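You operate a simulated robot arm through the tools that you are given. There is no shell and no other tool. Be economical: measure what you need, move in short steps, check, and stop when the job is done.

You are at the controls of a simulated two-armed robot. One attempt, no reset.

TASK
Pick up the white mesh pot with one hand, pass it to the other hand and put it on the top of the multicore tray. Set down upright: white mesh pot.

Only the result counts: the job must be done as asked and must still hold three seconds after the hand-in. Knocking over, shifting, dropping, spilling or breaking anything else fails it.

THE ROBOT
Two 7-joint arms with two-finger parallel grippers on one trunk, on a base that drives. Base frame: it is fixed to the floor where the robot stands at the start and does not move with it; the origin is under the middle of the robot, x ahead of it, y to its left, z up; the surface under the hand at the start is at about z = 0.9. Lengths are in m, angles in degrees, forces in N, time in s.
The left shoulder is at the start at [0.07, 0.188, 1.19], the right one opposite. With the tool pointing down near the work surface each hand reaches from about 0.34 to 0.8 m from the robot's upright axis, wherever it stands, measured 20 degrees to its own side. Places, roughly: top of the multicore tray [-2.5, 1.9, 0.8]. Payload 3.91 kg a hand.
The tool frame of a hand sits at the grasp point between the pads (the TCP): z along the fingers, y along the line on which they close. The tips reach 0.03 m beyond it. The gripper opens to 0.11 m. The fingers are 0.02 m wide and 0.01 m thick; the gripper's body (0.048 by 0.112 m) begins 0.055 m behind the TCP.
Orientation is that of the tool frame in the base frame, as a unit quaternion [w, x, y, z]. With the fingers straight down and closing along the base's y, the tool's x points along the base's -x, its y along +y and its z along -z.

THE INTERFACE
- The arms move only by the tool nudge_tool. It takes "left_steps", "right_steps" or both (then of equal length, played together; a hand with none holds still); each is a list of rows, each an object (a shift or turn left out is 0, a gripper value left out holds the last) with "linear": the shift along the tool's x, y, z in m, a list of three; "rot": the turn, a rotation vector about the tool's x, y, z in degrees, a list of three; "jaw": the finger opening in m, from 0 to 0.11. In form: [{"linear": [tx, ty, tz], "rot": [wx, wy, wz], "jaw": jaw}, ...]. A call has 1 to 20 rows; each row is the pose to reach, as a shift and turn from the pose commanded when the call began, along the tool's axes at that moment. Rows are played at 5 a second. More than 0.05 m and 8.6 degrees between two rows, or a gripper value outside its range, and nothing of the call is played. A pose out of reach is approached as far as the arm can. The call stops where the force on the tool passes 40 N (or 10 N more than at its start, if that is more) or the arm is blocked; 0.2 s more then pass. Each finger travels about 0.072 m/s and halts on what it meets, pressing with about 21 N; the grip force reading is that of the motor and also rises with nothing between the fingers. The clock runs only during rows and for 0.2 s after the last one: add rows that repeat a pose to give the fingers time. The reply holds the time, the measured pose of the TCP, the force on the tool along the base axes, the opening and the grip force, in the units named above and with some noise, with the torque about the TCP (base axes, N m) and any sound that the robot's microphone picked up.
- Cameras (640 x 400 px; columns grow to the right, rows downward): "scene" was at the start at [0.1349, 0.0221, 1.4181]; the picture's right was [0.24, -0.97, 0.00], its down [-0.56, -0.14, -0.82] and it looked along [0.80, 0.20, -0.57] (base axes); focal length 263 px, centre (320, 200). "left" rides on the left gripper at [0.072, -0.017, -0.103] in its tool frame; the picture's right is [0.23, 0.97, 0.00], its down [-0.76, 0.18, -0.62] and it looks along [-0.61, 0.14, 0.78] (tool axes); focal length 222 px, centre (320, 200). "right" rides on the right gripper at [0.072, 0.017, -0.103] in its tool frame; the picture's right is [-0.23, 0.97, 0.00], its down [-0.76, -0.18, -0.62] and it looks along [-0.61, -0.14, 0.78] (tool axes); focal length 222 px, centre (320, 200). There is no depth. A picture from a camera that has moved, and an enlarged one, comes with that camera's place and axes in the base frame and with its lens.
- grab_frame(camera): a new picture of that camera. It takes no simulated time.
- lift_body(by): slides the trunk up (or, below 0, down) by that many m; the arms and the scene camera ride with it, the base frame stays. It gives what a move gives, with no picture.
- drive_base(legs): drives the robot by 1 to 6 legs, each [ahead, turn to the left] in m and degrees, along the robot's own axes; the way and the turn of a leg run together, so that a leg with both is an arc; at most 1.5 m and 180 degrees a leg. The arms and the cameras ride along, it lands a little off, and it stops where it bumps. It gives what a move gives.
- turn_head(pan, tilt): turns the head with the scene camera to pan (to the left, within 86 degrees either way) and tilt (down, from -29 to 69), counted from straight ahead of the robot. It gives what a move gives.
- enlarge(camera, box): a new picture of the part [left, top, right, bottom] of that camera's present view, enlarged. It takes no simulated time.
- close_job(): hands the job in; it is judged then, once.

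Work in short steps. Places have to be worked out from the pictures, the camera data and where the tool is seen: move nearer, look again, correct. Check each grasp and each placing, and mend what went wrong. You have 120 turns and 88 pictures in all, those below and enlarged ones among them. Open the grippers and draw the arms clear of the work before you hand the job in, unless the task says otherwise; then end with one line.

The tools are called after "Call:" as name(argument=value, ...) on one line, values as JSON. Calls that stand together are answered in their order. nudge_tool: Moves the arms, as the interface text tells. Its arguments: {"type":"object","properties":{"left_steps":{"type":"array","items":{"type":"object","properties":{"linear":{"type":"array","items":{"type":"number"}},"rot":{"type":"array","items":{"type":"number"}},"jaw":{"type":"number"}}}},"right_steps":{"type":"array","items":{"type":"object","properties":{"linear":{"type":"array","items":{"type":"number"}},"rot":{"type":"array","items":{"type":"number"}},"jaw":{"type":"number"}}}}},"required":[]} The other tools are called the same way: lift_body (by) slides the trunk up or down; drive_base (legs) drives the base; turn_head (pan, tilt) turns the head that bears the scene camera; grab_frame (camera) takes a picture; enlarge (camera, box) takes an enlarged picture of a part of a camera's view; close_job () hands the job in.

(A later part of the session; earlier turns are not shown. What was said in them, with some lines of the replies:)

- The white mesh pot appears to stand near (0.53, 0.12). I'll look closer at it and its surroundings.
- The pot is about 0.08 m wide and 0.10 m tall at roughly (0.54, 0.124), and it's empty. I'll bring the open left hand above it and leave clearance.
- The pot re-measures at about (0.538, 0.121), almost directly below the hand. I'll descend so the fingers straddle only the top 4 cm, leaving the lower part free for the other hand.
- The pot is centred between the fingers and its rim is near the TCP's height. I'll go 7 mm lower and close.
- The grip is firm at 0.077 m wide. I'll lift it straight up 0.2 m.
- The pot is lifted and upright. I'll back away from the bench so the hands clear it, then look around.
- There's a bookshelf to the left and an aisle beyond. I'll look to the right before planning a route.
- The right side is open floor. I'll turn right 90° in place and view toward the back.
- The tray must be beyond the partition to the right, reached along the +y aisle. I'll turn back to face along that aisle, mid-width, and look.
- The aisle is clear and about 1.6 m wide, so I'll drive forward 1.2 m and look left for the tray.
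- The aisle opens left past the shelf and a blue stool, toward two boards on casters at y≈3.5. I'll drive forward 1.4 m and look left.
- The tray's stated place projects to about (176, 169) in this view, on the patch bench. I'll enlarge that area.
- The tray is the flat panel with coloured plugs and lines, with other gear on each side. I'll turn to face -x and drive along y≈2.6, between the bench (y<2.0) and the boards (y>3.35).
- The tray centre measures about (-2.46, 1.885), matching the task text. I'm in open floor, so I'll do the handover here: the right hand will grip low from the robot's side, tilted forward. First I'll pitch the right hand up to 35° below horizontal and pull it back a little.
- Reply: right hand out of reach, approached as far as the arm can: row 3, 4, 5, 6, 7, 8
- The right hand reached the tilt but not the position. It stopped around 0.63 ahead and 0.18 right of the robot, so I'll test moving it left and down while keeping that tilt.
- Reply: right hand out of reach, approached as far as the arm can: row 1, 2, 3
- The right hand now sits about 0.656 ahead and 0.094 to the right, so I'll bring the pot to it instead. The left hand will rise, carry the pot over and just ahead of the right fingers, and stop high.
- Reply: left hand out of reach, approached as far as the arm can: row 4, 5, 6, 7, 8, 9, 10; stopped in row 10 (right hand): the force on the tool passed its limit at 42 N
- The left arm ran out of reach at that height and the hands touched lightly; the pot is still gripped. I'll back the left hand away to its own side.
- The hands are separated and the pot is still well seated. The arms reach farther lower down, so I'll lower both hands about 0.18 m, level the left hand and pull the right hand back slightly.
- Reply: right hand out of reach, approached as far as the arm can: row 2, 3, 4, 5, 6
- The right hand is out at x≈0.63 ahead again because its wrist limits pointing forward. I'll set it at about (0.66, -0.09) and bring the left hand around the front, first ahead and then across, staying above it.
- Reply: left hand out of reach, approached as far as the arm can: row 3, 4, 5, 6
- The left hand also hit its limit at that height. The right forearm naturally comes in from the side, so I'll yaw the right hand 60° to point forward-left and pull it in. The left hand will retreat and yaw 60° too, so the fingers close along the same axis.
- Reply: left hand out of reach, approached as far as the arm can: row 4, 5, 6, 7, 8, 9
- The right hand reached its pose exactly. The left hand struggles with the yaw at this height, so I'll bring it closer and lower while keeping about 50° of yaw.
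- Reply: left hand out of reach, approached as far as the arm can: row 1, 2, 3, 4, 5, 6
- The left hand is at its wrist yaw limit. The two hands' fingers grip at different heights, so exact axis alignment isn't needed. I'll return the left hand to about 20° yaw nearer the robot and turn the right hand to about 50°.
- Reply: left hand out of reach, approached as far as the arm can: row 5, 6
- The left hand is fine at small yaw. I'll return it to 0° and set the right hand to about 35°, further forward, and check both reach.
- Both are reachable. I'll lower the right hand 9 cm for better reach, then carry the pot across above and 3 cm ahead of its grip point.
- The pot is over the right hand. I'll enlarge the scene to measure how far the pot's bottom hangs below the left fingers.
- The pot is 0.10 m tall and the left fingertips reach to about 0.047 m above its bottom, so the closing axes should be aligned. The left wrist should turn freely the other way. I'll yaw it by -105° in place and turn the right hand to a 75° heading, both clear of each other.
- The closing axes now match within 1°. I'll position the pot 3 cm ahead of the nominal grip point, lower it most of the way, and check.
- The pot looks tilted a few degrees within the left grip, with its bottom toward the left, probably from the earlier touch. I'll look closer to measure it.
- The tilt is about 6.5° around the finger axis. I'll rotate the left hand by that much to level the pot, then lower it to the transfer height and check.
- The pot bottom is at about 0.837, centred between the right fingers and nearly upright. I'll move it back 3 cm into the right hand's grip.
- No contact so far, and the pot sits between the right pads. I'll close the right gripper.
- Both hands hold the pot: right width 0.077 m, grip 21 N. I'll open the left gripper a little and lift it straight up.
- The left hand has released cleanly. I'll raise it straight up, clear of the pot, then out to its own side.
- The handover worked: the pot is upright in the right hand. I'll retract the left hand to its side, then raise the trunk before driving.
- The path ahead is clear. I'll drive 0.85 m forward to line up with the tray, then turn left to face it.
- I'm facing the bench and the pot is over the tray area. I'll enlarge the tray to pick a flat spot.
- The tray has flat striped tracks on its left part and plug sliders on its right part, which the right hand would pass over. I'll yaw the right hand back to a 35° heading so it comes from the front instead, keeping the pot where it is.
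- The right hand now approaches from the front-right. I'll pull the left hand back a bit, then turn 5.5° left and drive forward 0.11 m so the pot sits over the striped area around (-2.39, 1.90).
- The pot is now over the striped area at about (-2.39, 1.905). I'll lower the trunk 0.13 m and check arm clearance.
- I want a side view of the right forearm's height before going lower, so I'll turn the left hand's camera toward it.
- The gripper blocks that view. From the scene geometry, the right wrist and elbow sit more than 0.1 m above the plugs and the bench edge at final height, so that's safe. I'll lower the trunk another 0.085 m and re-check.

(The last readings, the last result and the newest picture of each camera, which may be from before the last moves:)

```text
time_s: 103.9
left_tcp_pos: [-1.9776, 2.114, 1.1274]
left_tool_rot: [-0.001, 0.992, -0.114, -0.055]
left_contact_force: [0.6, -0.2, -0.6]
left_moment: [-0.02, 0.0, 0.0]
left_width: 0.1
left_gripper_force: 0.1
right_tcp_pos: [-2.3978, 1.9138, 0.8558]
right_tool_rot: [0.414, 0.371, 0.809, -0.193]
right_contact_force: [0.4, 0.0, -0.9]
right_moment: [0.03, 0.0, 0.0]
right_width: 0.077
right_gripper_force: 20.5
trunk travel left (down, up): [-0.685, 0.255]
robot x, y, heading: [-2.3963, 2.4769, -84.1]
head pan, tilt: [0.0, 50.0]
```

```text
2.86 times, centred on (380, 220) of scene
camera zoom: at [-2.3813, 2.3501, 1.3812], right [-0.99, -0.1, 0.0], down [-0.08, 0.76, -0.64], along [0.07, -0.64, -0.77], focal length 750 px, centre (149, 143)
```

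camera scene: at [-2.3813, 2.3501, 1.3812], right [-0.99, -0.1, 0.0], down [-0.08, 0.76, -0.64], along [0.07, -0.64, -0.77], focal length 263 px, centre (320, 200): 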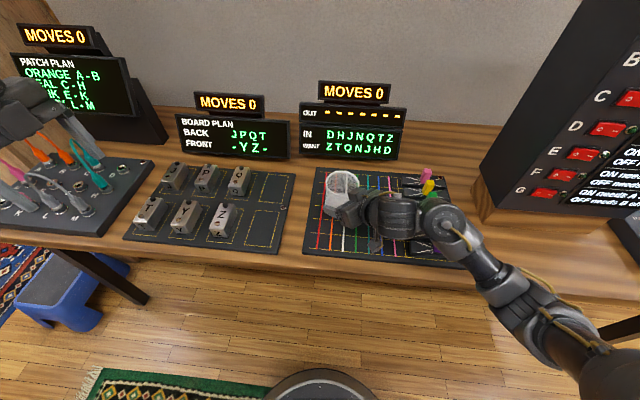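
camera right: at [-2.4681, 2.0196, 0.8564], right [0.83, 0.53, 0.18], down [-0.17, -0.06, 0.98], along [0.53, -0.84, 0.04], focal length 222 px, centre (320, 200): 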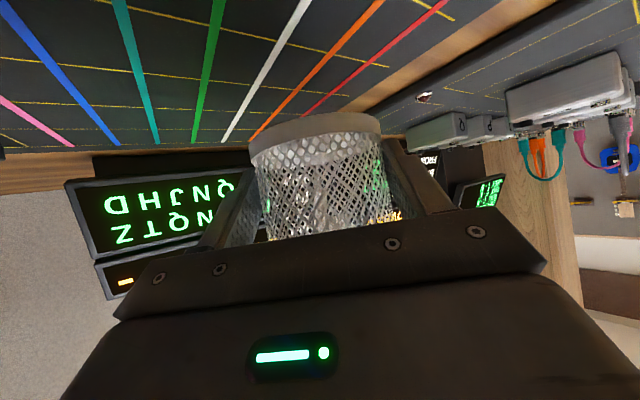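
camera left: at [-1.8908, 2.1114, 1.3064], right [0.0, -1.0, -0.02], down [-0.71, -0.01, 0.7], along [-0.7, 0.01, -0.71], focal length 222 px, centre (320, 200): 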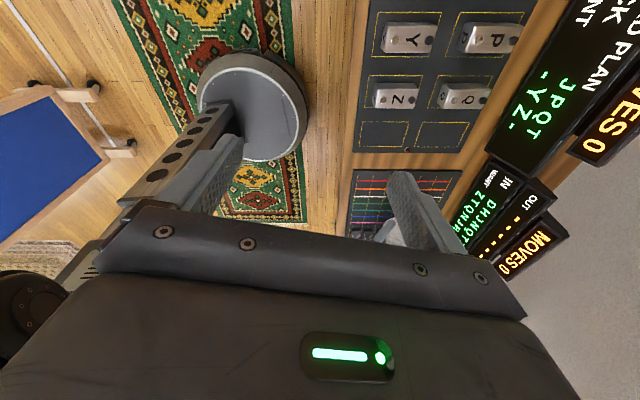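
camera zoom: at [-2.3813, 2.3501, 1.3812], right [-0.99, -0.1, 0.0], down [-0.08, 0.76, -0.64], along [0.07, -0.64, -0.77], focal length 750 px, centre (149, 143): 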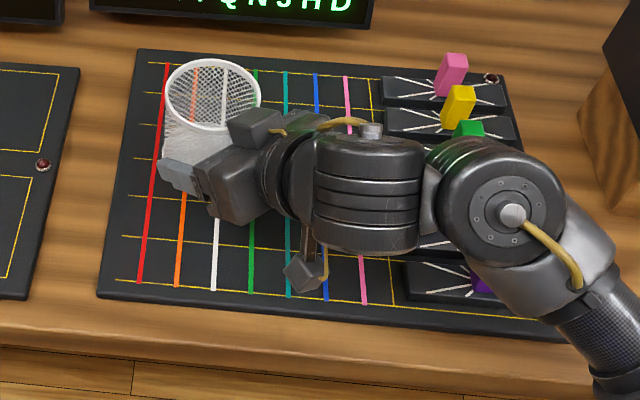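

The last joint drum passes above the plugs, so I want its height. I'll pan the head to get a second viewpoint and triangulate it.

Call:
turn_head(pan=-45, tilt=50)

Call:
grab_frame(camera="scene")

```text
time_s: 105.0
left_tcp_pos: [-1.9757, 2.1149, 1.1277]
left_tool_rot: [-0.002, 0.992, -0.114, -0.055]
left_contact_force: [-0.4, 0.3, 0.7]
left_moment: [-0.03, -0.01, 0.02]
left_width: 0.0999
left_gripper_force: 0.1
right_tcp_pos: [-2.3985, 1.9132, 0.8553]
right_tool_rot: [0.412, 0.372, 0.809, -0.194]
right_contact_force: [0.5, -0.2, -1.6]
right_moment: [0.01, 0.0, -0.01]
right_width: 0.0769
right_gripper_force: 20.7
trunk travel left (down, up): [-0.685, 0.255]
robot x, y, heading: [-2.3941, 2.4757, -84.3]
head pan, tilt: [-45.0, 50.0]
```

```text
25 pictures are left
camera scene: at [-2.4377, 2.3667, 1.3812], right [-0.78, 0.63, 0.0], down [0.48, 0.59, -0.64], along [-0.41, -0.5, -0.77], focal length 263 px, centre (320, 200)
```

scene: 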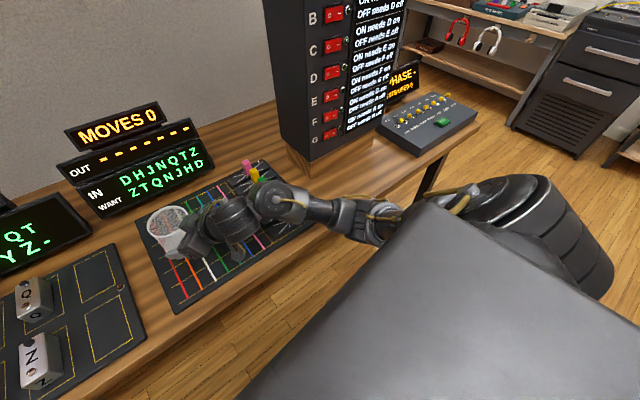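

Call:
enlarge(camera="scene", box=[140, 150, 380, 300])

```text
2.67 times, centred on (260, 225) of scene
camera zoom: at [-2.4377, 2.3667, 1.3812], right [-0.78, 0.63, 0.0], down [0.48, 0.59, -0.64], along [-0.41, -0.5, -0.77], focal length 700 px, centre (480, 133)
```

zoom: 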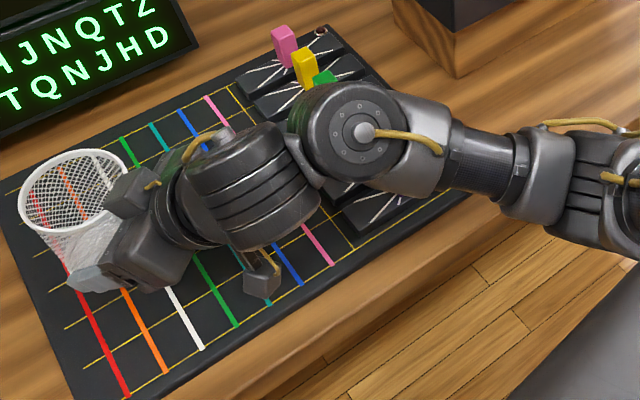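

The drum hub is only about 0.93 high and sits directly over the plugs, too risky to lower. I'll raise the trunk and reposition the base so the arm comes in from in front of the bench, rotated about -24° and shifted +x.

Call:
lift_body(by=0.2)

Call:
drive_base(legs=[[-0.25, 0], [0, 39], [0.37, 0], [0, -63]])

Call:
turn_head(pan=0, tilt=50)

Call:
grab_frame(camera="scene")

```text
time_s: 107.2
left_tcp_pos: [-1.9767, 2.1129, 1.327]
left_tool_rot: [-0.001, 0.992, -0.114, -0.055]
left_contact_force: [-0.6, -0.1, 0.2]
left_moment: [0.01, 0.0, 0.01]
left_width: 0.0998
left_gripper_force: 0.0
right_tcp_pos: [-2.4001, 1.912, 1.0549]
right_tool_rot: [0.412, 0.372, 0.809, -0.194]
right_contact_force: [-0.4, 0.2, -0.6]
right_moment: [-0.01, 0.06, -0.03]
right_width: 0.077
right_gripper_force: 20.8
trunk travel left (down, up): [-0.885, 0.055]
robot x, y, heading: [-2.3934, 2.4776, -84.1]
head pan, tilt: [-45.0, 50.0]
```

```text
time_s: 115.5
left_tcp_pos: [-1.9098, 1.9706, 1.3278]
left_tool_rot: [-0.011, 0.95, -0.308, -0.055]
left_contact_force: [0.3, 0.1, 0.9]
left_moment: [0.0, 0.02, -0.03]
left_width: 0.0998
left_gripper_force: 0.0
right_tcp_pos: [-2.3763, 1.9478, 1.0545]
right_tool_rot: [0.367, 0.524, 0.719, -0.272]
right_contact_force: [1.3, -0.8, -1.7]
right_moment: [0.02, 0.04, -0.01]
right_width: 0.077
right_gripper_force: 20.7
trunk travel left (down, up): [-0.885, 0.055]
robot x, y, heading: [-2.1529, 2.4658, -106.8]
head pan, tilt: [-45.0, 50.0]
```

```text
time_s: 116.6
left_tcp_pos: [-1.909, 1.9706, 1.3272]
left_tool_rot: [-0.013, 0.95, -0.307, -0.053]
left_contact_force: [-0.6, -0.3, 1.0]
left_moment: [0.01, 0.02, -0.01]
left_width: 0.1
left_gripper_force: 0.1
right_tcp_pos: [-2.3778, 1.9483, 1.0559]
right_tool_rot: [0.367, 0.524, 0.719, -0.272]
right_contact_force: [0.7, -1.1, -1.3]
right_moment: [0.05, -0.01, -0.01]
right_width: 0.077
right_gripper_force: 20.5
trunk travel left (down, up): [-0.885, 0.055]
robot x, y, heading: [-2.1566, 2.4654, -106.8]
head pan, tilt: [0.0, 50.0]
```

```text
23 pictures are left
camera scene: at [-2.1931, 2.3444, 1.5812], right [-0.96, 0.29, 0.0], down [0.22, 0.73, -0.64], along [-0.19, -0.61, -0.77], focal length 263 px, centre (320, 200)
```

scene: 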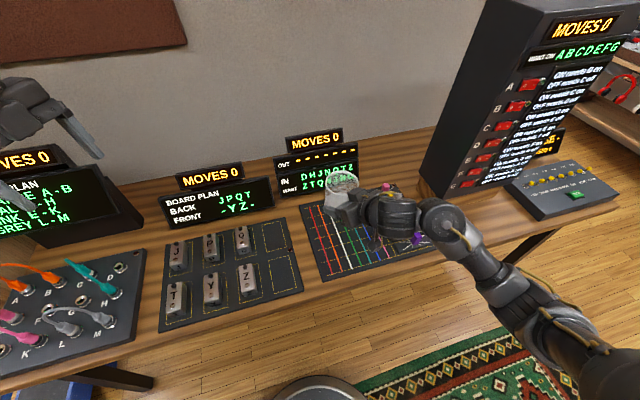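

The pot is now over the tray at about (-2.374, 1.935), and the arm comes in over the front edge. I'll pull the left hand back, lower 0.19 m, and check.

Call:
nudge_tool(left_steps=[{"linear": [-0.023, -0.032, 0]}, {"linear": [-0.046, -0.064, 0]}, {"linear": [-0.07, -0.097, 0]}])

Call:
lift_body(by=-0.19)

Call:
grab_frame(camera="scene")

Call:
enlarge(camera="scene", box=[300, 160, 460, 290])

Call:
grab_frame(camera="right")

```text
time_s: 117.4
left_tcp_pos: [-1.9105, 2.0803, 1.3333]
left_tool_rot: [-0.012, 0.95, -0.307, -0.054]
left_contact_force: [-0.6, 0.6, 0.1]
left_moment: [0.03, -0.04, 0.0]
left_width: 0.1
left_gripper_force: 0.1
left hand out of reach, approached as far as the arm can: row 3
right_tcp_pos: [-2.3761, 1.949, 1.0553]
right_tool_rot: [0.367, 0.524, 0.719, -0.272]
right_contact_force: [-0.6, -0.4, -1.1]
right_moment: [0.02, 0.05, 0.02]
right_width: 0.0771
right_gripper_force: 20.9
trunk travel left (down, up): [-0.885, 0.055]
robot x, y, heading: [-2.1535, 2.463, -106.9]
head pan, tilt: [0.0, 50.0]
```

```text
time_s: 119.5
left_tcp_pos: [-1.9092, 2.08, 1.1443]
left_tool_rot: [-0.012, 0.95, -0.307, -0.054]
left_contact_force: [-0.7, 0.6, -0.2]
left_moment: [-0.04, -0.02, 0.01]
left_width: 0.1
left_gripper_force: 0.0
right_tcp_pos: [-2.3768, 1.9494, 0.8662]
right_tool_rot: [0.367, 0.523, 0.72, -0.272]
right_contact_force: [-0.7, -0.7, -0.8]
right_moment: [0.03, -0.02, 0.01]
right_width: 0.0769
right_gripper_force: 21.5
trunk travel left (down, up): [-0.695, 0.245]
robot x, y, heading: [-2.1554, 2.4615, -106.9]
head pan, tilt: [0.0, 50.0]
```

```text
22 pictures are left
camera scene: at [-2.1932, 2.3446, 1.3912], right [-0.96, 0.29, 0.0], down [0.22, 0.73, -0.64], along [-0.19, -0.62, -0.77], focal length 263 px, centre (320, 200)
```

scene: 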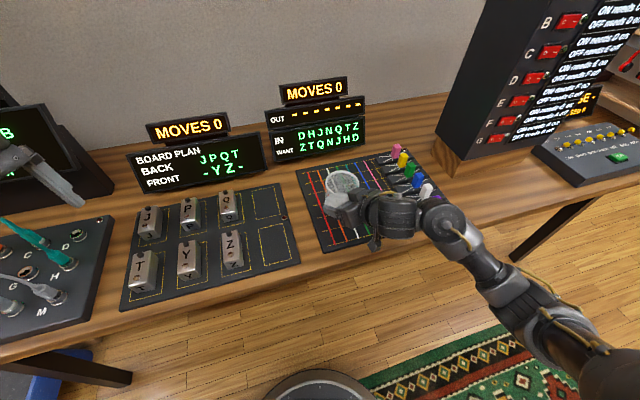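

```text
3.08 times, centred on (380, 225) of scene
camera zoom: at [-2.1932, 2.3446, 1.3912], right [-0.96, 0.29, 0.0], down [0.22, 0.73, -0.64], along [-0.19, -0.62, -0.77], focal length 808 px, centre (135, 123)
```

zoom: 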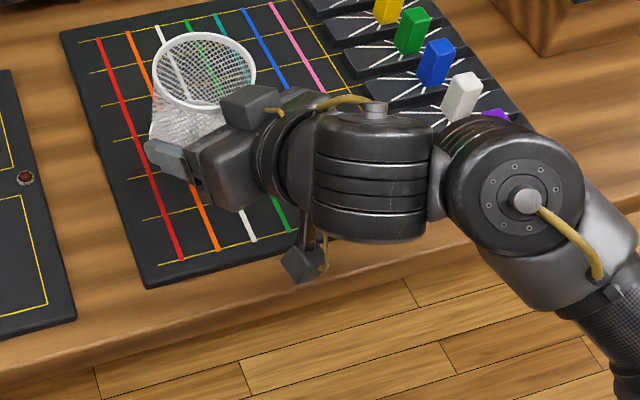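

```text
20 pictures are left
camera right: at [-2.3999, 2.0731, 0.8665], right [0.97, 0.17, 0.18], down [-0.18, 0.01, 0.98], along [0.17, -0.99, 0.04], focal length 222 px, centre (320, 200)
```

right: 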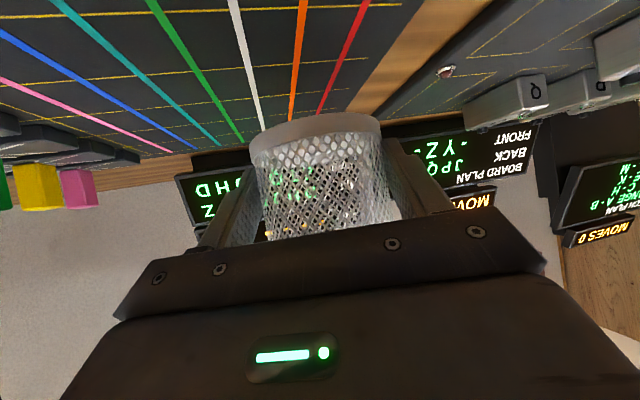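

The drum is now clear of the plugs and just past the bench's front edge. I'll back up 2.5 cm for margin and then lower 2 cm, leaving the last bit to the arm.

Call:
drive_base(legs=[[-0.025, 0]])

Call:
lift_body(by=-0.02)

Call:
enlarge(camera="scene", box=[300, 160, 460, 290])

Call:
grab_frame(camera="right")

```text
time_s: 120.3
left_tcp_pos: [-1.9047, 2.101, 1.1431]
left_tool_rot: [-0.015, 0.95, -0.308, -0.054]
left_contact_force: [0.4, 0.1, -0.3]
left_moment: [0.02, 0.0, 0.0]
left_width: 0.1
left_gripper_force: 0.1
right_tcp_pos: [-2.3713, 1.9702, 0.864]
right_tool_rot: [0.366, 0.524, 0.72, -0.27]
right_contact_force: [-0.7, 0.7, -0.7]
right_moment: [0.02, 0.02, 0.03]
right_width: 0.0771
right_gripper_force: 20.7
trunk travel left (down, up): [-0.695, 0.245]
robot x, y, heading: [-2.1528, 2.4855, -106.9]
head pan, tilt: [0.0, 50.0]
```

```text
time_s: 121.0
left_tcp_pos: [-1.9034, 2.1037, 1.1237]
left_tool_rot: [-0.012, 0.95, -0.308, -0.054]
left_contact_force: [-0.2, 0.5, 0.1]
left_moment: [-0.04, -0.03, 0.01]
left_width: 0.1
left_gripper_force: 0.1
right_tcp_pos: [-2.3702, 1.9724, 0.8463]
right_tool_rot: [0.367, 0.523, 0.719, -0.272]
right_contact_force: [-0.7, 0.7, -0.6]
right_moment: [0.01, 0.03, -0.02]
right_width: 0.0771
right_gripper_force: 20.7
trunk travel left (down, up): [-0.675, 0.265]
robot x, y, heading: [-2.1471, 2.4883, -106.7]
head pan, tilt: [0.0, 50.0]
```

```text
3.08 times, centred on (380, 225) of scene
camera zoom: at [-2.186, 2.3691, 1.3713], right [-0.96, 0.29, 0.0], down [0.22, 0.73, -0.64], along [-0.19, -0.62, -0.77], focal length 808 px, centre (135, 123)
```

zoom: 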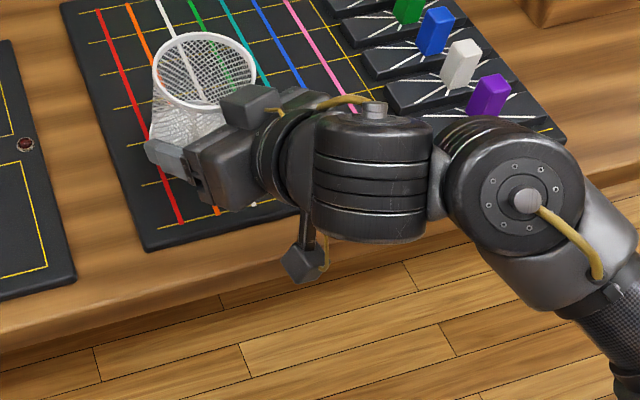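

```text
18 pictures are left
camera right: at [-2.3931, 2.0972, 0.8469], right [0.97, 0.17, 0.18], down [-0.18, 0.01, 0.98], along [0.17, -0.99, 0.04], focal length 222 px, centre (320, 200)
```

right: 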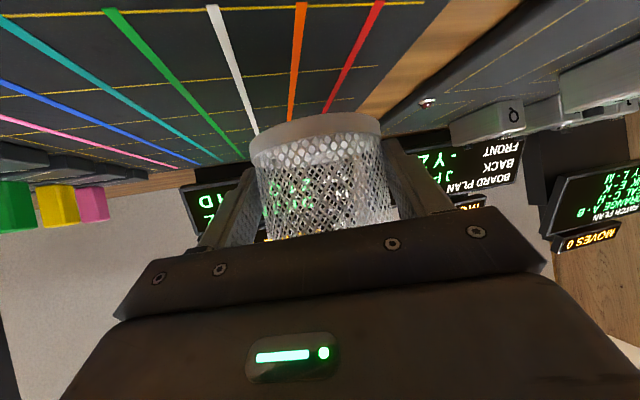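

The pot's bottom is about 1.2 cm above the tray at (-2.366, 1.96), well inside the tray outline. I'll lower the right hand in small steps while watching force.

Call:
nudge_tool(right_steps=[{"linear": [0.002, 0, 0.00146]}, {"linear": [0.004, 0, 0.0029]}, {"linear": [0.0061, 0, 0.0044]}, {"linear": [0.0073, 0, 0.0052]}])

```text
time_s: 122.0
left_tcp_pos: [-1.9037, 2.1022, 1.1231]
left_tool_rot: [-0.013, 0.95, -0.307, -0.053]
left_contact_force: [0.7, 0.8, -0.7]
left_moment: [-0.03, 0.01, -0.01]
left_width: 0.1001
left_gripper_force: 0.2
right_tcp_pos: [-2.3695, 1.9727, 0.8361]
right_tool_rot: [0.366, 0.524, 0.719, -0.272]
right_contact_force: [0.6, 0.7, -0.8]
right_moment: [0.04, 0.0, -0.01]
right_width: 0.0771
right_gripper_force: 21.1
trunk travel left (down, up): [-0.675, 0.265]
robot x, y, heading: [-2.1437, 2.4882, -106.6]
head pan, tilt: [0.0, 50.0]
```

No contact yet, so I'll go on in 1 mm steps.

Call:
nudge_tool(right_steps=[{"linear": [0.0008, 0, 0.0006]}, {"linear": [0.0016, 0, 0.0012]}, {"linear": [0.0024, 0, 0.0017]}])

Call:
enlarge(camera="scene", box=[300, 160, 380, 220])

```text
time_s: 122.8
left_tcp_pos: [-1.904, 2.1031, 1.1233]
left_tool_rot: [-0.013, 0.95, -0.308, -0.053]
left_contact_force: [-0.5, 0.3, 0.7]
left_moment: [0.05, 0.0, -0.01]
left_width: 0.1002
left_gripper_force: 0.0
right_tcp_pos: [-2.3705, 1.9719, 0.8338]
right_tool_rot: [0.366, 0.524, 0.719, -0.272]
right_contact_force: [-0.4, -0.7, -1.1]
right_moment: [0.03, 0.03, 0.0]
right_width: 0.0772
right_gripper_force: 20.6
trunk travel left (down, up): [-0.675, 0.265]
robot x, y, heading: [-2.1478, 2.4869, -106.7]
head pan, tilt: [0.0, 50.0]
```

```text
6.67 times, centred on (340, 190) of scene
camera zoom: at [-2.1862, 2.3677, 1.3712], right [-0.96, 0.29, 0.0], down [0.22, 0.73, -0.64], along [-0.19, -0.61, -0.77], focal length 1750 px, centre (187, 267)
```

zoom: 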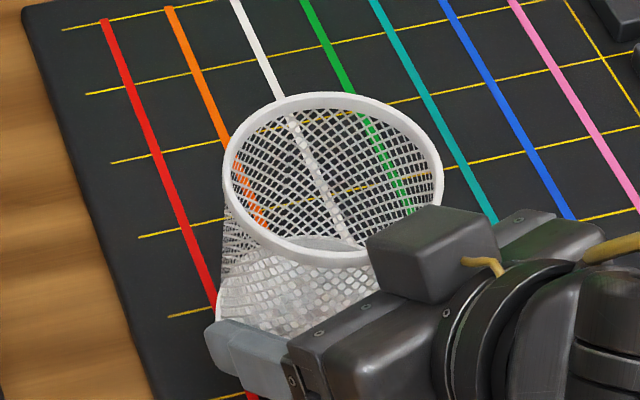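

Still free, so I'll continue.

Call:
nudge_tool(right_steps=[{"linear": [0.0008, 0, 0.0006]}, {"linear": [0.0016, 0, 0.0012]}, {"linear": [0.0024, 0, 0.0017]}, {"linear": [0.0024, 0, 0.0017]}])

```text
time_s: 123.8
left_tcp_pos: [-1.9036, 2.1031, 1.123]
left_tool_rot: [-0.013, 0.95, -0.308, -0.054]
left_contact_force: [-0.4, -0.2, -0.1]
left_moment: [0.0, -0.01, -0.02]
left_width: 0.1001
left_gripper_force: 0.1
right_tcp_pos: [-2.3704, 1.9721, 0.8307]
right_tool_rot: [0.367, 0.524, 0.719, -0.272]
right_contact_force: [-0.1, -0.1, -1.1]
right_moment: [0.01, 0.05, 0.0]
right_width: 0.077
right_gripper_force: 20.8
trunk travel left (down, up): [-0.675, 0.265]
robot x, y, heading: [-2.148, 2.4912, -106.7]
head pan, tilt: [0.0, 50.0]
```

Call:
nudge_tool(right_steps=[{"linear": [0.0008, 0, 0.0006]}, {"linear": [0.0016, 0, 0.0012]}, {"linear": [0.0024, 0, 0.0017]}, {"linear": [0.0024, 0, 0.0017]}])

Call:
grab_frame(camera="right")

```text
time_s: 124.8
left_tcp_pos: [-1.9042, 2.1031, 1.1233]
left_tool_rot: [-0.013, 0.95, -0.307, -0.053]
left_contact_force: [0.1, -0.6, 0.0]
left_moment: [-0.01, 0.05, -0.05]
left_width: 0.1003
left_gripper_force: 0.1
right_tcp_pos: [-2.371, 1.9727, 0.8278]
right_tool_rot: [0.366, 0.524, 0.72, -0.272]
right_contact_force: [0.6, -0.6, -1.6]
right_moment: [0.02, 0.0, 0.0]
right_width: 0.077
right_gripper_force: 21.2
trunk travel left (down, up): [-0.675, 0.265]
robot x, y, heading: [-2.146, 2.4927, -106.7]
head pan, tilt: [0.0, 50.0]
```

```text
16 pictures are left
camera right: at [-2.393, 2.0965, 0.8284], right [0.97, 0.17, 0.18], down [-0.18, 0.01, 0.98], along [0.17, -0.99, 0.04], focal length 222 px, centre (320, 200)
```

right: 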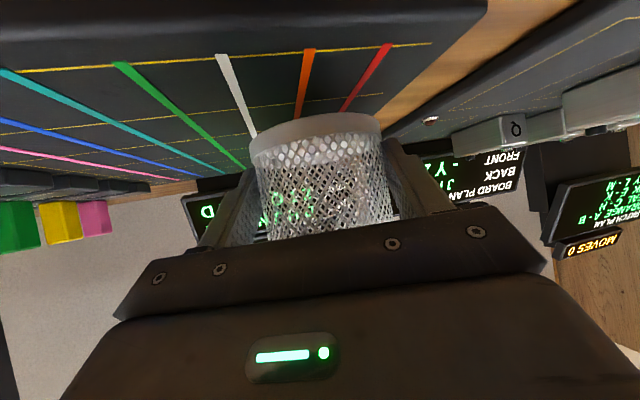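

The right camera suggests the tray surface is nearer z≈0.78, so I'll keep descending carefully.

Call:
nudge_tool(right_steps=[{"linear": [0.0012, 0, 0.0009]}, {"linear": [0.0024, 0, 0.0017]}, {"linear": [0.0036, 0, 0.0026]}, {"linear": [0.0049, 0, 0.0035]}, {"linear": [0.0061, 0, 0.0044]}, {"linear": [0.0061, 0, 0.0044]}])

Call:
grab_frame(camera="right")

```text
time_s: 126.2
left_tcp_pos: [-1.9027, 2.1026, 1.124]
left_tool_rot: [-0.013, 0.95, -0.307, -0.053]
left_contact_force: [-0.7, 0.3, -0.2]
left_moment: [0.01, -0.01, 0.0]
left_width: 0.1002
left_gripper_force: 0.0
right_tcp_pos: [-2.3709, 1.9729, 0.8217]
right_tool_rot: [0.367, 0.524, 0.72, -0.271]
right_contact_force: [0.1, -0.1, -0.9]
right_moment: [-0.02, 0.01, -0.02]
right_width: 0.0771
right_gripper_force: 20.9
trunk travel left (down, up): [-0.675, 0.265]
robot x, y, heading: [-2.1493, 2.4883, -106.3]
head pan, tilt: [0.0, 50.0]
```

```text
15 pictures are left
camera right: at [-2.3933, 2.0966, 0.8213], right [0.97, 0.17, 0.18], down [-0.18, 0.01, 0.98], along [0.17, -0.99, 0.04], focal length 222 px, centre (320, 200)
```

right: 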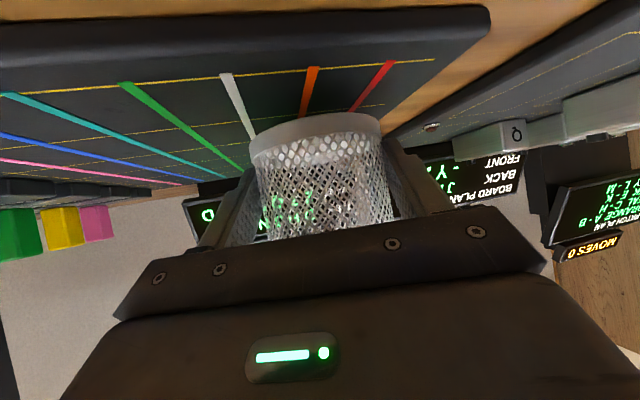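

Parallax between the two frames puts the tray surface at about 0.774, with 1.2 cm to go. I'll lower 8 mm more, then finish in fine steps.

Call:
nudge_tool(right_steps=[{"linear": [0.0012, 0, 0.0009]}, {"linear": [0.0024, 0, 0.0017]}, {"linear": [0.0036, 0, 0.0026]}, {"linear": [0.0049, 0, 0.0035]}, {"linear": [0.0065, 0, 0.0047]}, {"linear": [0.0065, 0, 0.0047]}])

Call:
nudge_tool(right_steps=[{"linear": [0.0008, 0, 0.0006]}, {"linear": [0.0016, 0, 0.0012]}, {"linear": [0.0024, 0, 0.0017]}, {"linear": [0.0024, 0, 0.0017]}])

Call:
grab_frame(camera="right")

```text
time_s: 127.6
left_tcp_pos: [-1.9016, 2.1028, 1.1226]
left_tool_rot: [-0.012, 0.95, -0.308, -0.053]
left_contact_force: [0.5, 0.4, 1.4]
left_moment: [-0.02, 0.0, -0.01]
left_width: 0.0999
left_gripper_force: 0.0
right_tcp_pos: [-2.37, 1.9721, 0.8132]
right_tool_rot: [0.366, 0.523, 0.72, -0.271]
right_contact_force: [0.6, -0.1, -1.9]
right_moment: [0.03, -0.03, -0.01]
right_width: 0.077
right_gripper_force: 21.0
trunk travel left (down, up): [-0.675, 0.265]
robot x, y, heading: [-2.1479, 2.4876, -106.5]
head pan, tilt: [0.0, 50.0]
```

```text
time_s: 128.6
left_tcp_pos: [-1.9032, 2.1032, 1.1233]
left_tool_rot: [-0.012, 0.95, -0.308, -0.054]
left_contact_force: [1.3, 0.3, 0.1]
left_moment: [0.02, 0.0, 0.0]
left_width: 0.1
left_gripper_force: 0.1
right_tcp_pos: [-2.3707, 1.9716, 0.8093]
right_tool_rot: [0.367, 0.524, 0.719, -0.271]
right_contact_force: [0.0, -0.6, -1.0]
right_moment: [0.03, 0.02, 0.02]
right_width: 0.0773
right_gripper_force: 21.0
trunk travel left (down, up): [-0.675, 0.265]
robot x, y, heading: [-2.1465, 2.4866, -106.7]
head pan, tilt: [0.0, 50.0]
```

```text
14 pictures are left
camera right: at [-2.3935, 2.0964, 0.8103], right [0.97, 0.17, 0.18], down [-0.18, 0.01, 0.98], along [0.17, -0.99, 0.04], focal length 222 px, centre (320, 200)
```

right: 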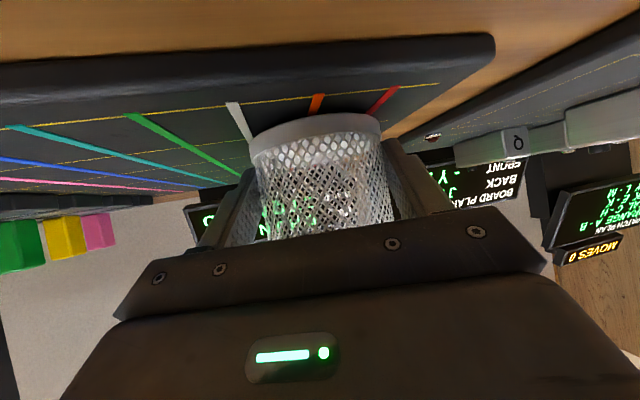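

About 3 mm remain. I'll take fine steps until contact.

Call:
nudge_tool(right_steps=[{"linear": [0.0008, 0, 0.0006]}, {"linear": [0.0016, 0, 0.0012]}, {"linear": [0.0024, 0, 0.0017]}, {"linear": [0.0024, 0, 0.0017]}])

```text
time_s: 129.6
left_tcp_pos: [-1.9028, 2.1025, 1.1227]
left_tool_rot: [-0.014, 0.95, -0.307, -0.055]
left_contact_force: [0.5, 0.3, -0.5]
left_moment: [0.02, 0.03, 0.03]
left_width: 0.1001
left_gripper_force: 0.2
right_tcp_pos: [-2.3704, 1.9709, 0.8079]
right_tool_rot: [0.367, 0.524, 0.72, -0.271]
right_contact_force: [0.5, -0.6, -1.2]
right_moment: [0.03, 0.02, 0.02]
right_width: 0.077
right_gripper_force: 20.8
trunk travel left (down, up): [-0.675, 0.265]
robot x, y, heading: [-2.1479, 2.4869, -106.9]
head pan, tilt: [0.0, 50.0]
```

Call:
nudge_tool(right_steps=[{"linear": [0.0008, 0, 0.0006]}, {"linear": [0.0016, 0, 0.0012]}, {"linear": [0.0024, 0, 0.0017]}, {"linear": [0.0024, 0, 0.0017]}])

Call:
grab_frame(camera="right")

```text
time_s: 130.6
left_tcp_pos: [-1.9023, 2.1034, 1.1237]
left_tool_rot: [-0.011, 0.95, -0.308, -0.054]
left_contact_force: [0.2, 0.8, 0.1]
left_moment: [0.0, 0.02, -0.02]
left_width: 0.1002
left_gripper_force: 0.0
right_tcp_pos: [-2.3692, 1.9726, 0.8064]
right_tool_rot: [0.367, 0.523, 0.719, -0.273]
right_contact_force: [0.1, -3.8, 13.3]
right_moment: [0.17, 0.05, 0.01]
right_width: 0.0772
right_gripper_force: 20.6
trunk travel left (down, up): [-0.675, 0.265]
robot x, y, heading: [-2.1477, 2.4856, -106.7]
head pan, tilt: [0.0, 50.0]
```

```text
13 pictures are left
camera right: at [-2.3931, 2.0961, 0.8059], right [0.97, 0.17, 0.18], down [-0.18, 0.01, 0.98], along [0.17, -0.99, 0.04], focal length 222 px, centre (320, 200)
```

right: 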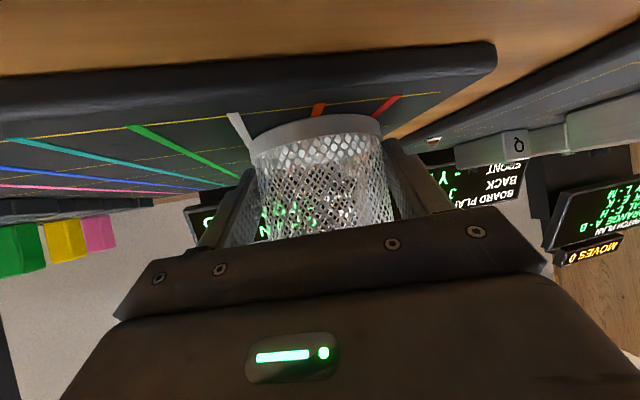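

Contact at 14 N upward: the pot is on the tray. I'll ease up half a millimetre and open the right gripper.

Call:
nudge_tool(right_steps=[{"linear": [-0.0006, 0, -0.0004]}, {"linear": [-0.0006, 0, -0.0004], "jaw": 0.085}, {"linear": [-0.0006, 0, -0.0004], "jaw": 0.095}, {"linear": [-0.0006, 0, -0.0004], "jaw": 0.105}, {"linear": [-0.0006, 0, -0.0004], "jaw": 0.105}])

Call:
enlarge(camera="scene", box=[300, 150, 396, 230])

Call:
grab_frame(camera="right")

```text
time_s: 131.8
left_tcp_pos: [-1.9036, 2.1024, 1.1226]
left_tool_rot: [-0.013, 0.95, -0.308, -0.054]
left_contact_force: [0.5, 0.2, -0.3]
left_moment: [0.01, -0.01, 0.0]
left_width: 0.1002
left_gripper_force: 0.1
right_tcp_pos: [-2.3699, 1.972, 0.8036]
right_tool_rot: [0.367, 0.523, 0.719, -0.272]
right_contact_force: [-0.1, -0.6, 0.4]
right_moment: [0.02, 0.02, -0.02]
right_width: 0.1051
right_gripper_force: 0.0
trunk travel left (down, up): [-0.675, 0.265]
robot x, y, heading: [-2.1466, 2.4899, -106.7]
head pan, tilt: [0.0, 50.0]
```

```text
5.00 times, centred on (348, 190) of scene
camera zoom: at [-2.1861, 2.368, 1.3712], right [-0.96, 0.29, 0.0], down [0.22, 0.73, -0.64], along [-0.19, -0.62, -0.77], focal length 1313 px, centre (180, 250)
```

zoom: 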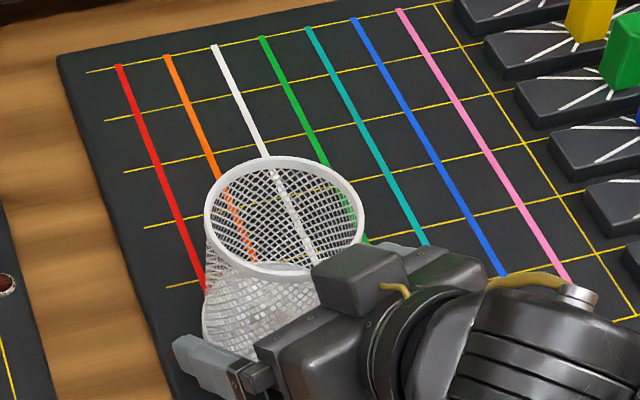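

```text
11 pictures are left
camera right: at [-2.3933, 2.0966, 0.8052], right [0.97, 0.17, 0.18], down [-0.18, 0.01, 0.98], along [0.17, -0.99, 0.04], focal length 222 px, centre (320, 200)
```

right: 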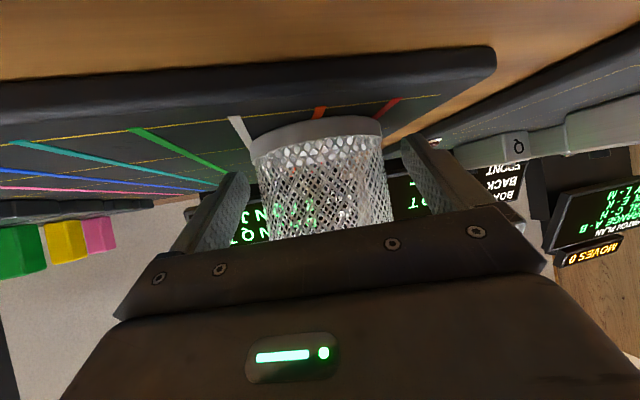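

Released, and the pot stands on the tray. I'll ease the hand back 1.2 cm along its fingers to clear the rim.

Call:
nudge_tool(right_steps=[{"linear": [0, 0, -0.006]}, {"linear": [0, 0, -0.012]}])

```text
time_s: 132.4
left_tcp_pos: [-1.9039, 2.1026, 1.1223]
left_tool_rot: [-0.013, 0.95, -0.307, -0.053]
left_contact_force: [0.2, 0.3, 0.2]
left_moment: [-0.01, 0.03, -0.01]
left_width: 0.0999
left_gripper_force: 0.0
right_tcp_pos: [-2.3733, 1.9823, 0.8109]
right_tool_rot: [0.367, 0.523, 0.719, -0.272]
right_contact_force: [-0.3, 0.5, 0.6]
right_moment: [-0.01, 0.0, -0.01]
right_width: 0.1049
right_gripper_force: 0.0
trunk travel left (down, up): [-0.675, 0.265]
robot x, y, heading: [-2.1494, 2.4886, -106.5]
head pan, tilt: [0.0, 50.0]
```

The arm follows cleanly, so I'll continue backing out along the finger direction.

Call:
nudge_tool(right_steps=[{"linear": [0, 0, -0.02]}, {"linear": [0, 0, -0.04]}])

Call:
enlarge(camera="scene", box=[300, 150, 396, 230])

```text
time_s: 133.0
left_tcp_pos: [-1.9031, 2.1031, 1.1222]
left_tool_rot: [-0.013, 0.95, -0.308, -0.053]
left_contact_force: [-0.6, 0.8, -0.7]
left_moment: [-0.02, 0.02, 0.02]
left_width: 0.1
left_gripper_force: 0.0
right_tcp_pos: [-2.384, 2.0117, 0.8338]
right_tool_rot: [0.366, 0.524, 0.72, -0.271]
right_contact_force: [-0.6, -0.5, 0.2]
right_moment: [-0.03, -0.01, 0.0]
right_width: 0.1049
right_gripper_force: 0.1
trunk travel left (down, up): [-0.675, 0.265]
robot x, y, heading: [-2.1491, 2.4863, -106.8]
head pan, tilt: [0.0, 50.0]
```

```text
5.00 times, centred on (348, 190) of scene
camera zoom: at [-2.1864, 2.368, 1.3712], right [-0.96, 0.29, 0.0], down [0.22, 0.73, -0.64], along [-0.19, -0.62, -0.77], focal length 1313 px, centre (180, 250)
```

zoom: 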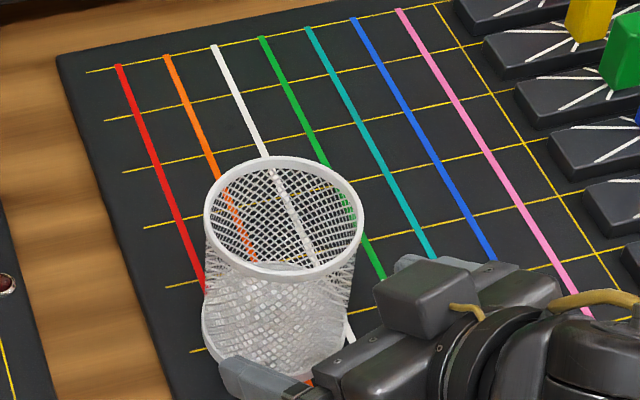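

The pot stands unmoved. I'll back out a little more, then lift the trunk.

Call:
nudge_tool(right_steps=[{"linear": [0, 0, -0.02]}, {"linear": [0, 0, -0.04]}])

Call:
lift_body(by=0.15)

Call:
grab_frame(camera="scene")

```text
time_s: 133.6
left_tcp_pos: [-1.904, 2.103, 1.123]
left_tool_rot: [-0.012, 0.95, -0.308, -0.053]
left_contact_force: [0.7, 0.4, -0.8]
left_moment: [0.02, 0.01, 0.02]
left_width: 0.0999
left_gripper_force: 0.1
right_tcp_pos: [-2.394, 2.0441, 0.8568]
right_tool_rot: [0.366, 0.524, 0.719, -0.271]
right_contact_force: [-0.9, -1.8, 0.0]
right_moment: [-0.01, -0.02, -0.04]
right_width: 0.105
right_gripper_force: 0.0
trunk travel left (down, up): [-0.675, 0.265]
robot x, y, heading: [-2.1461, 2.4885, -106.9]
head pan, tilt: [0.0, 50.0]
```

```text
time_s: 135.3
left_tcp_pos: [-1.9031, 2.1018, 1.2727]
left_tool_rot: [-0.013, 0.95, -0.308, -0.053]
left_contact_force: [0.1, 0.2, 0.5]
left_moment: [-0.02, -0.03, 0.0]
left_width: 0.1
left_gripper_force: 0.1
right_tcp_pos: [-2.3936, 2.0429, 1.0066]
right_tool_rot: [0.367, 0.523, 0.72, -0.272]
right_contact_force: [-0.3, -0.5, -0.2]
right_moment: [0.02, -0.04, 0.0]
right_width: 0.1051
right_gripper_force: 0.0
trunk travel left (down, up): [-0.825, 0.115]
robot x, y, heading: [-2.1496, 2.4897, -106.8]
head pan, tilt: [0.0, 50.0]
```

```text
9 pictures are left
camera scene: at [-2.1862, 2.3677, 1.5211], right [-0.96, 0.29, 0.0], down [0.22, 0.73, -0.64], along [-0.19, -0.61, -0.77], focal length 263 px, centre (320, 200)
```

scene: 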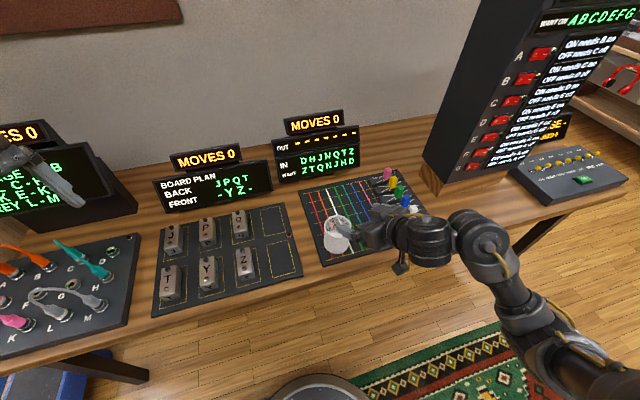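

Everything is clear, so I'll back the robot away from the bench and take a final look.

Call:
drive_base(legs=[[-0.25, 0]])

Call:
grab_frame(camera="scene")

Call:
enlarge(camera="scene", box=[250, 80, 410, 180])

```text
time_s: 137.2
left_tcp_pos: [-1.8307, 2.3415, 1.2721]
left_tool_rot: [-0.013, 0.95, -0.309, -0.054]
left_contact_force: [0.9, -0.2, -0.2]
left_moment: [0.01, 0.0, 0.05]
left_width: 0.1
left_gripper_force: 0.0
right_tcp_pos: [-2.3226, 2.2848, 1.0049]
right_tool_rot: [0.366, 0.525, 0.719, -0.272]
right_contact_force: [-0.5, 0.2, 0.8]
right_moment: [-0.02, -0.02, 0.01]
right_width: 0.1056
right_gripper_force: 0.1
trunk travel left (down, up): [-0.825, 0.115]
robot x, y, heading: [-2.076, 2.7283, -107.0]
head pan, tilt: [0.0, 50.0]
```

```text
8 pictures are left
camera scene: at [-2.1137, 2.6073, 1.5211], right [-0.96, 0.29, 0.0], down [0.22, 0.73, -0.64], along [-0.19, -0.61, -0.77], focal length 263 px, centre (320, 200)
```

scene: 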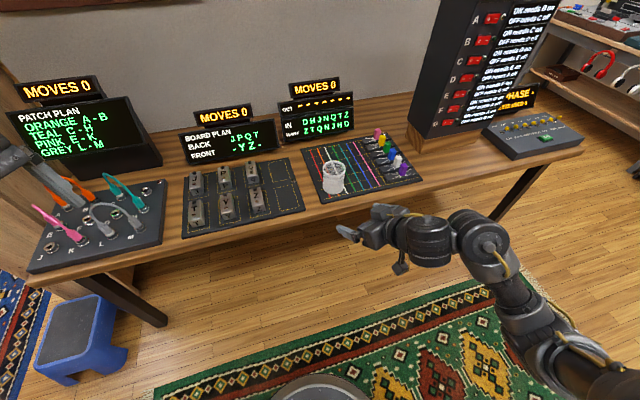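

```text
4.00 times, centred on (330, 130) of scene
camera zoom: at [-2.1137, 2.6073, 1.5211], right [-0.96, 0.29, 0.0], down [0.22, 0.73, -0.64], along [-0.19, -0.61, -0.77], focal length 1050 px, centre (280, 480)
```

zoom: 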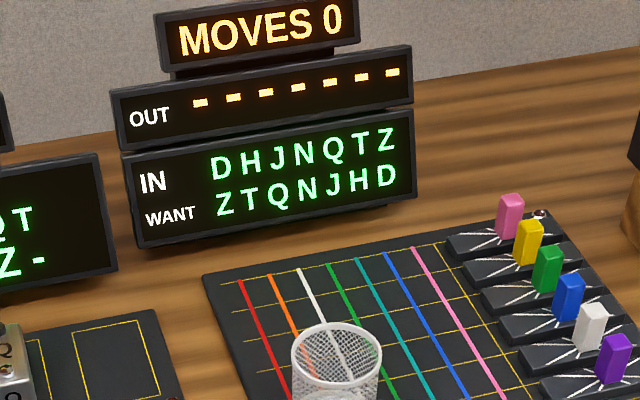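

Call:
enlarge(camera="scene", box=[290, 130, 410, 210])

```text
5.00 times, centred on (350, 170) of scene
camera zoom: at [-2.1137, 2.6073, 1.5211], right [-0.96, 0.29, 0.0], down [0.22, 0.73, -0.64], along [-0.19, -0.61, -0.77], focal length 1313 px, centre (170, 350)
```

zoom: 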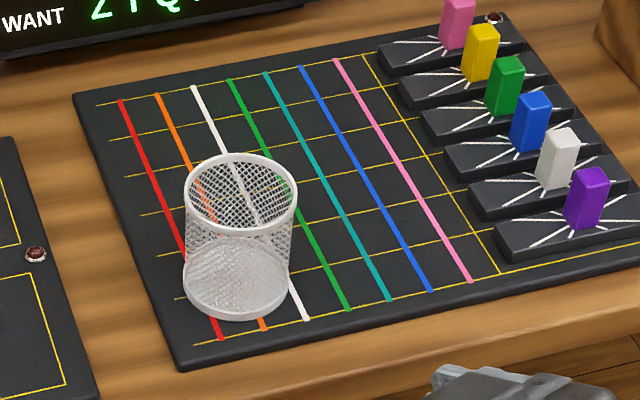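

The pot stands upright and fully on the tray, nothing else looks disturbed, and both grippers are open and clear. I'm handing the job in.

Call:
close_job()

```text
The job is handed in.
```

The left hand picked up the white mesh pot and passed it to the right hand, which set it upright on top of the multicore tray; nothing else looked disturbed in the final pictures.
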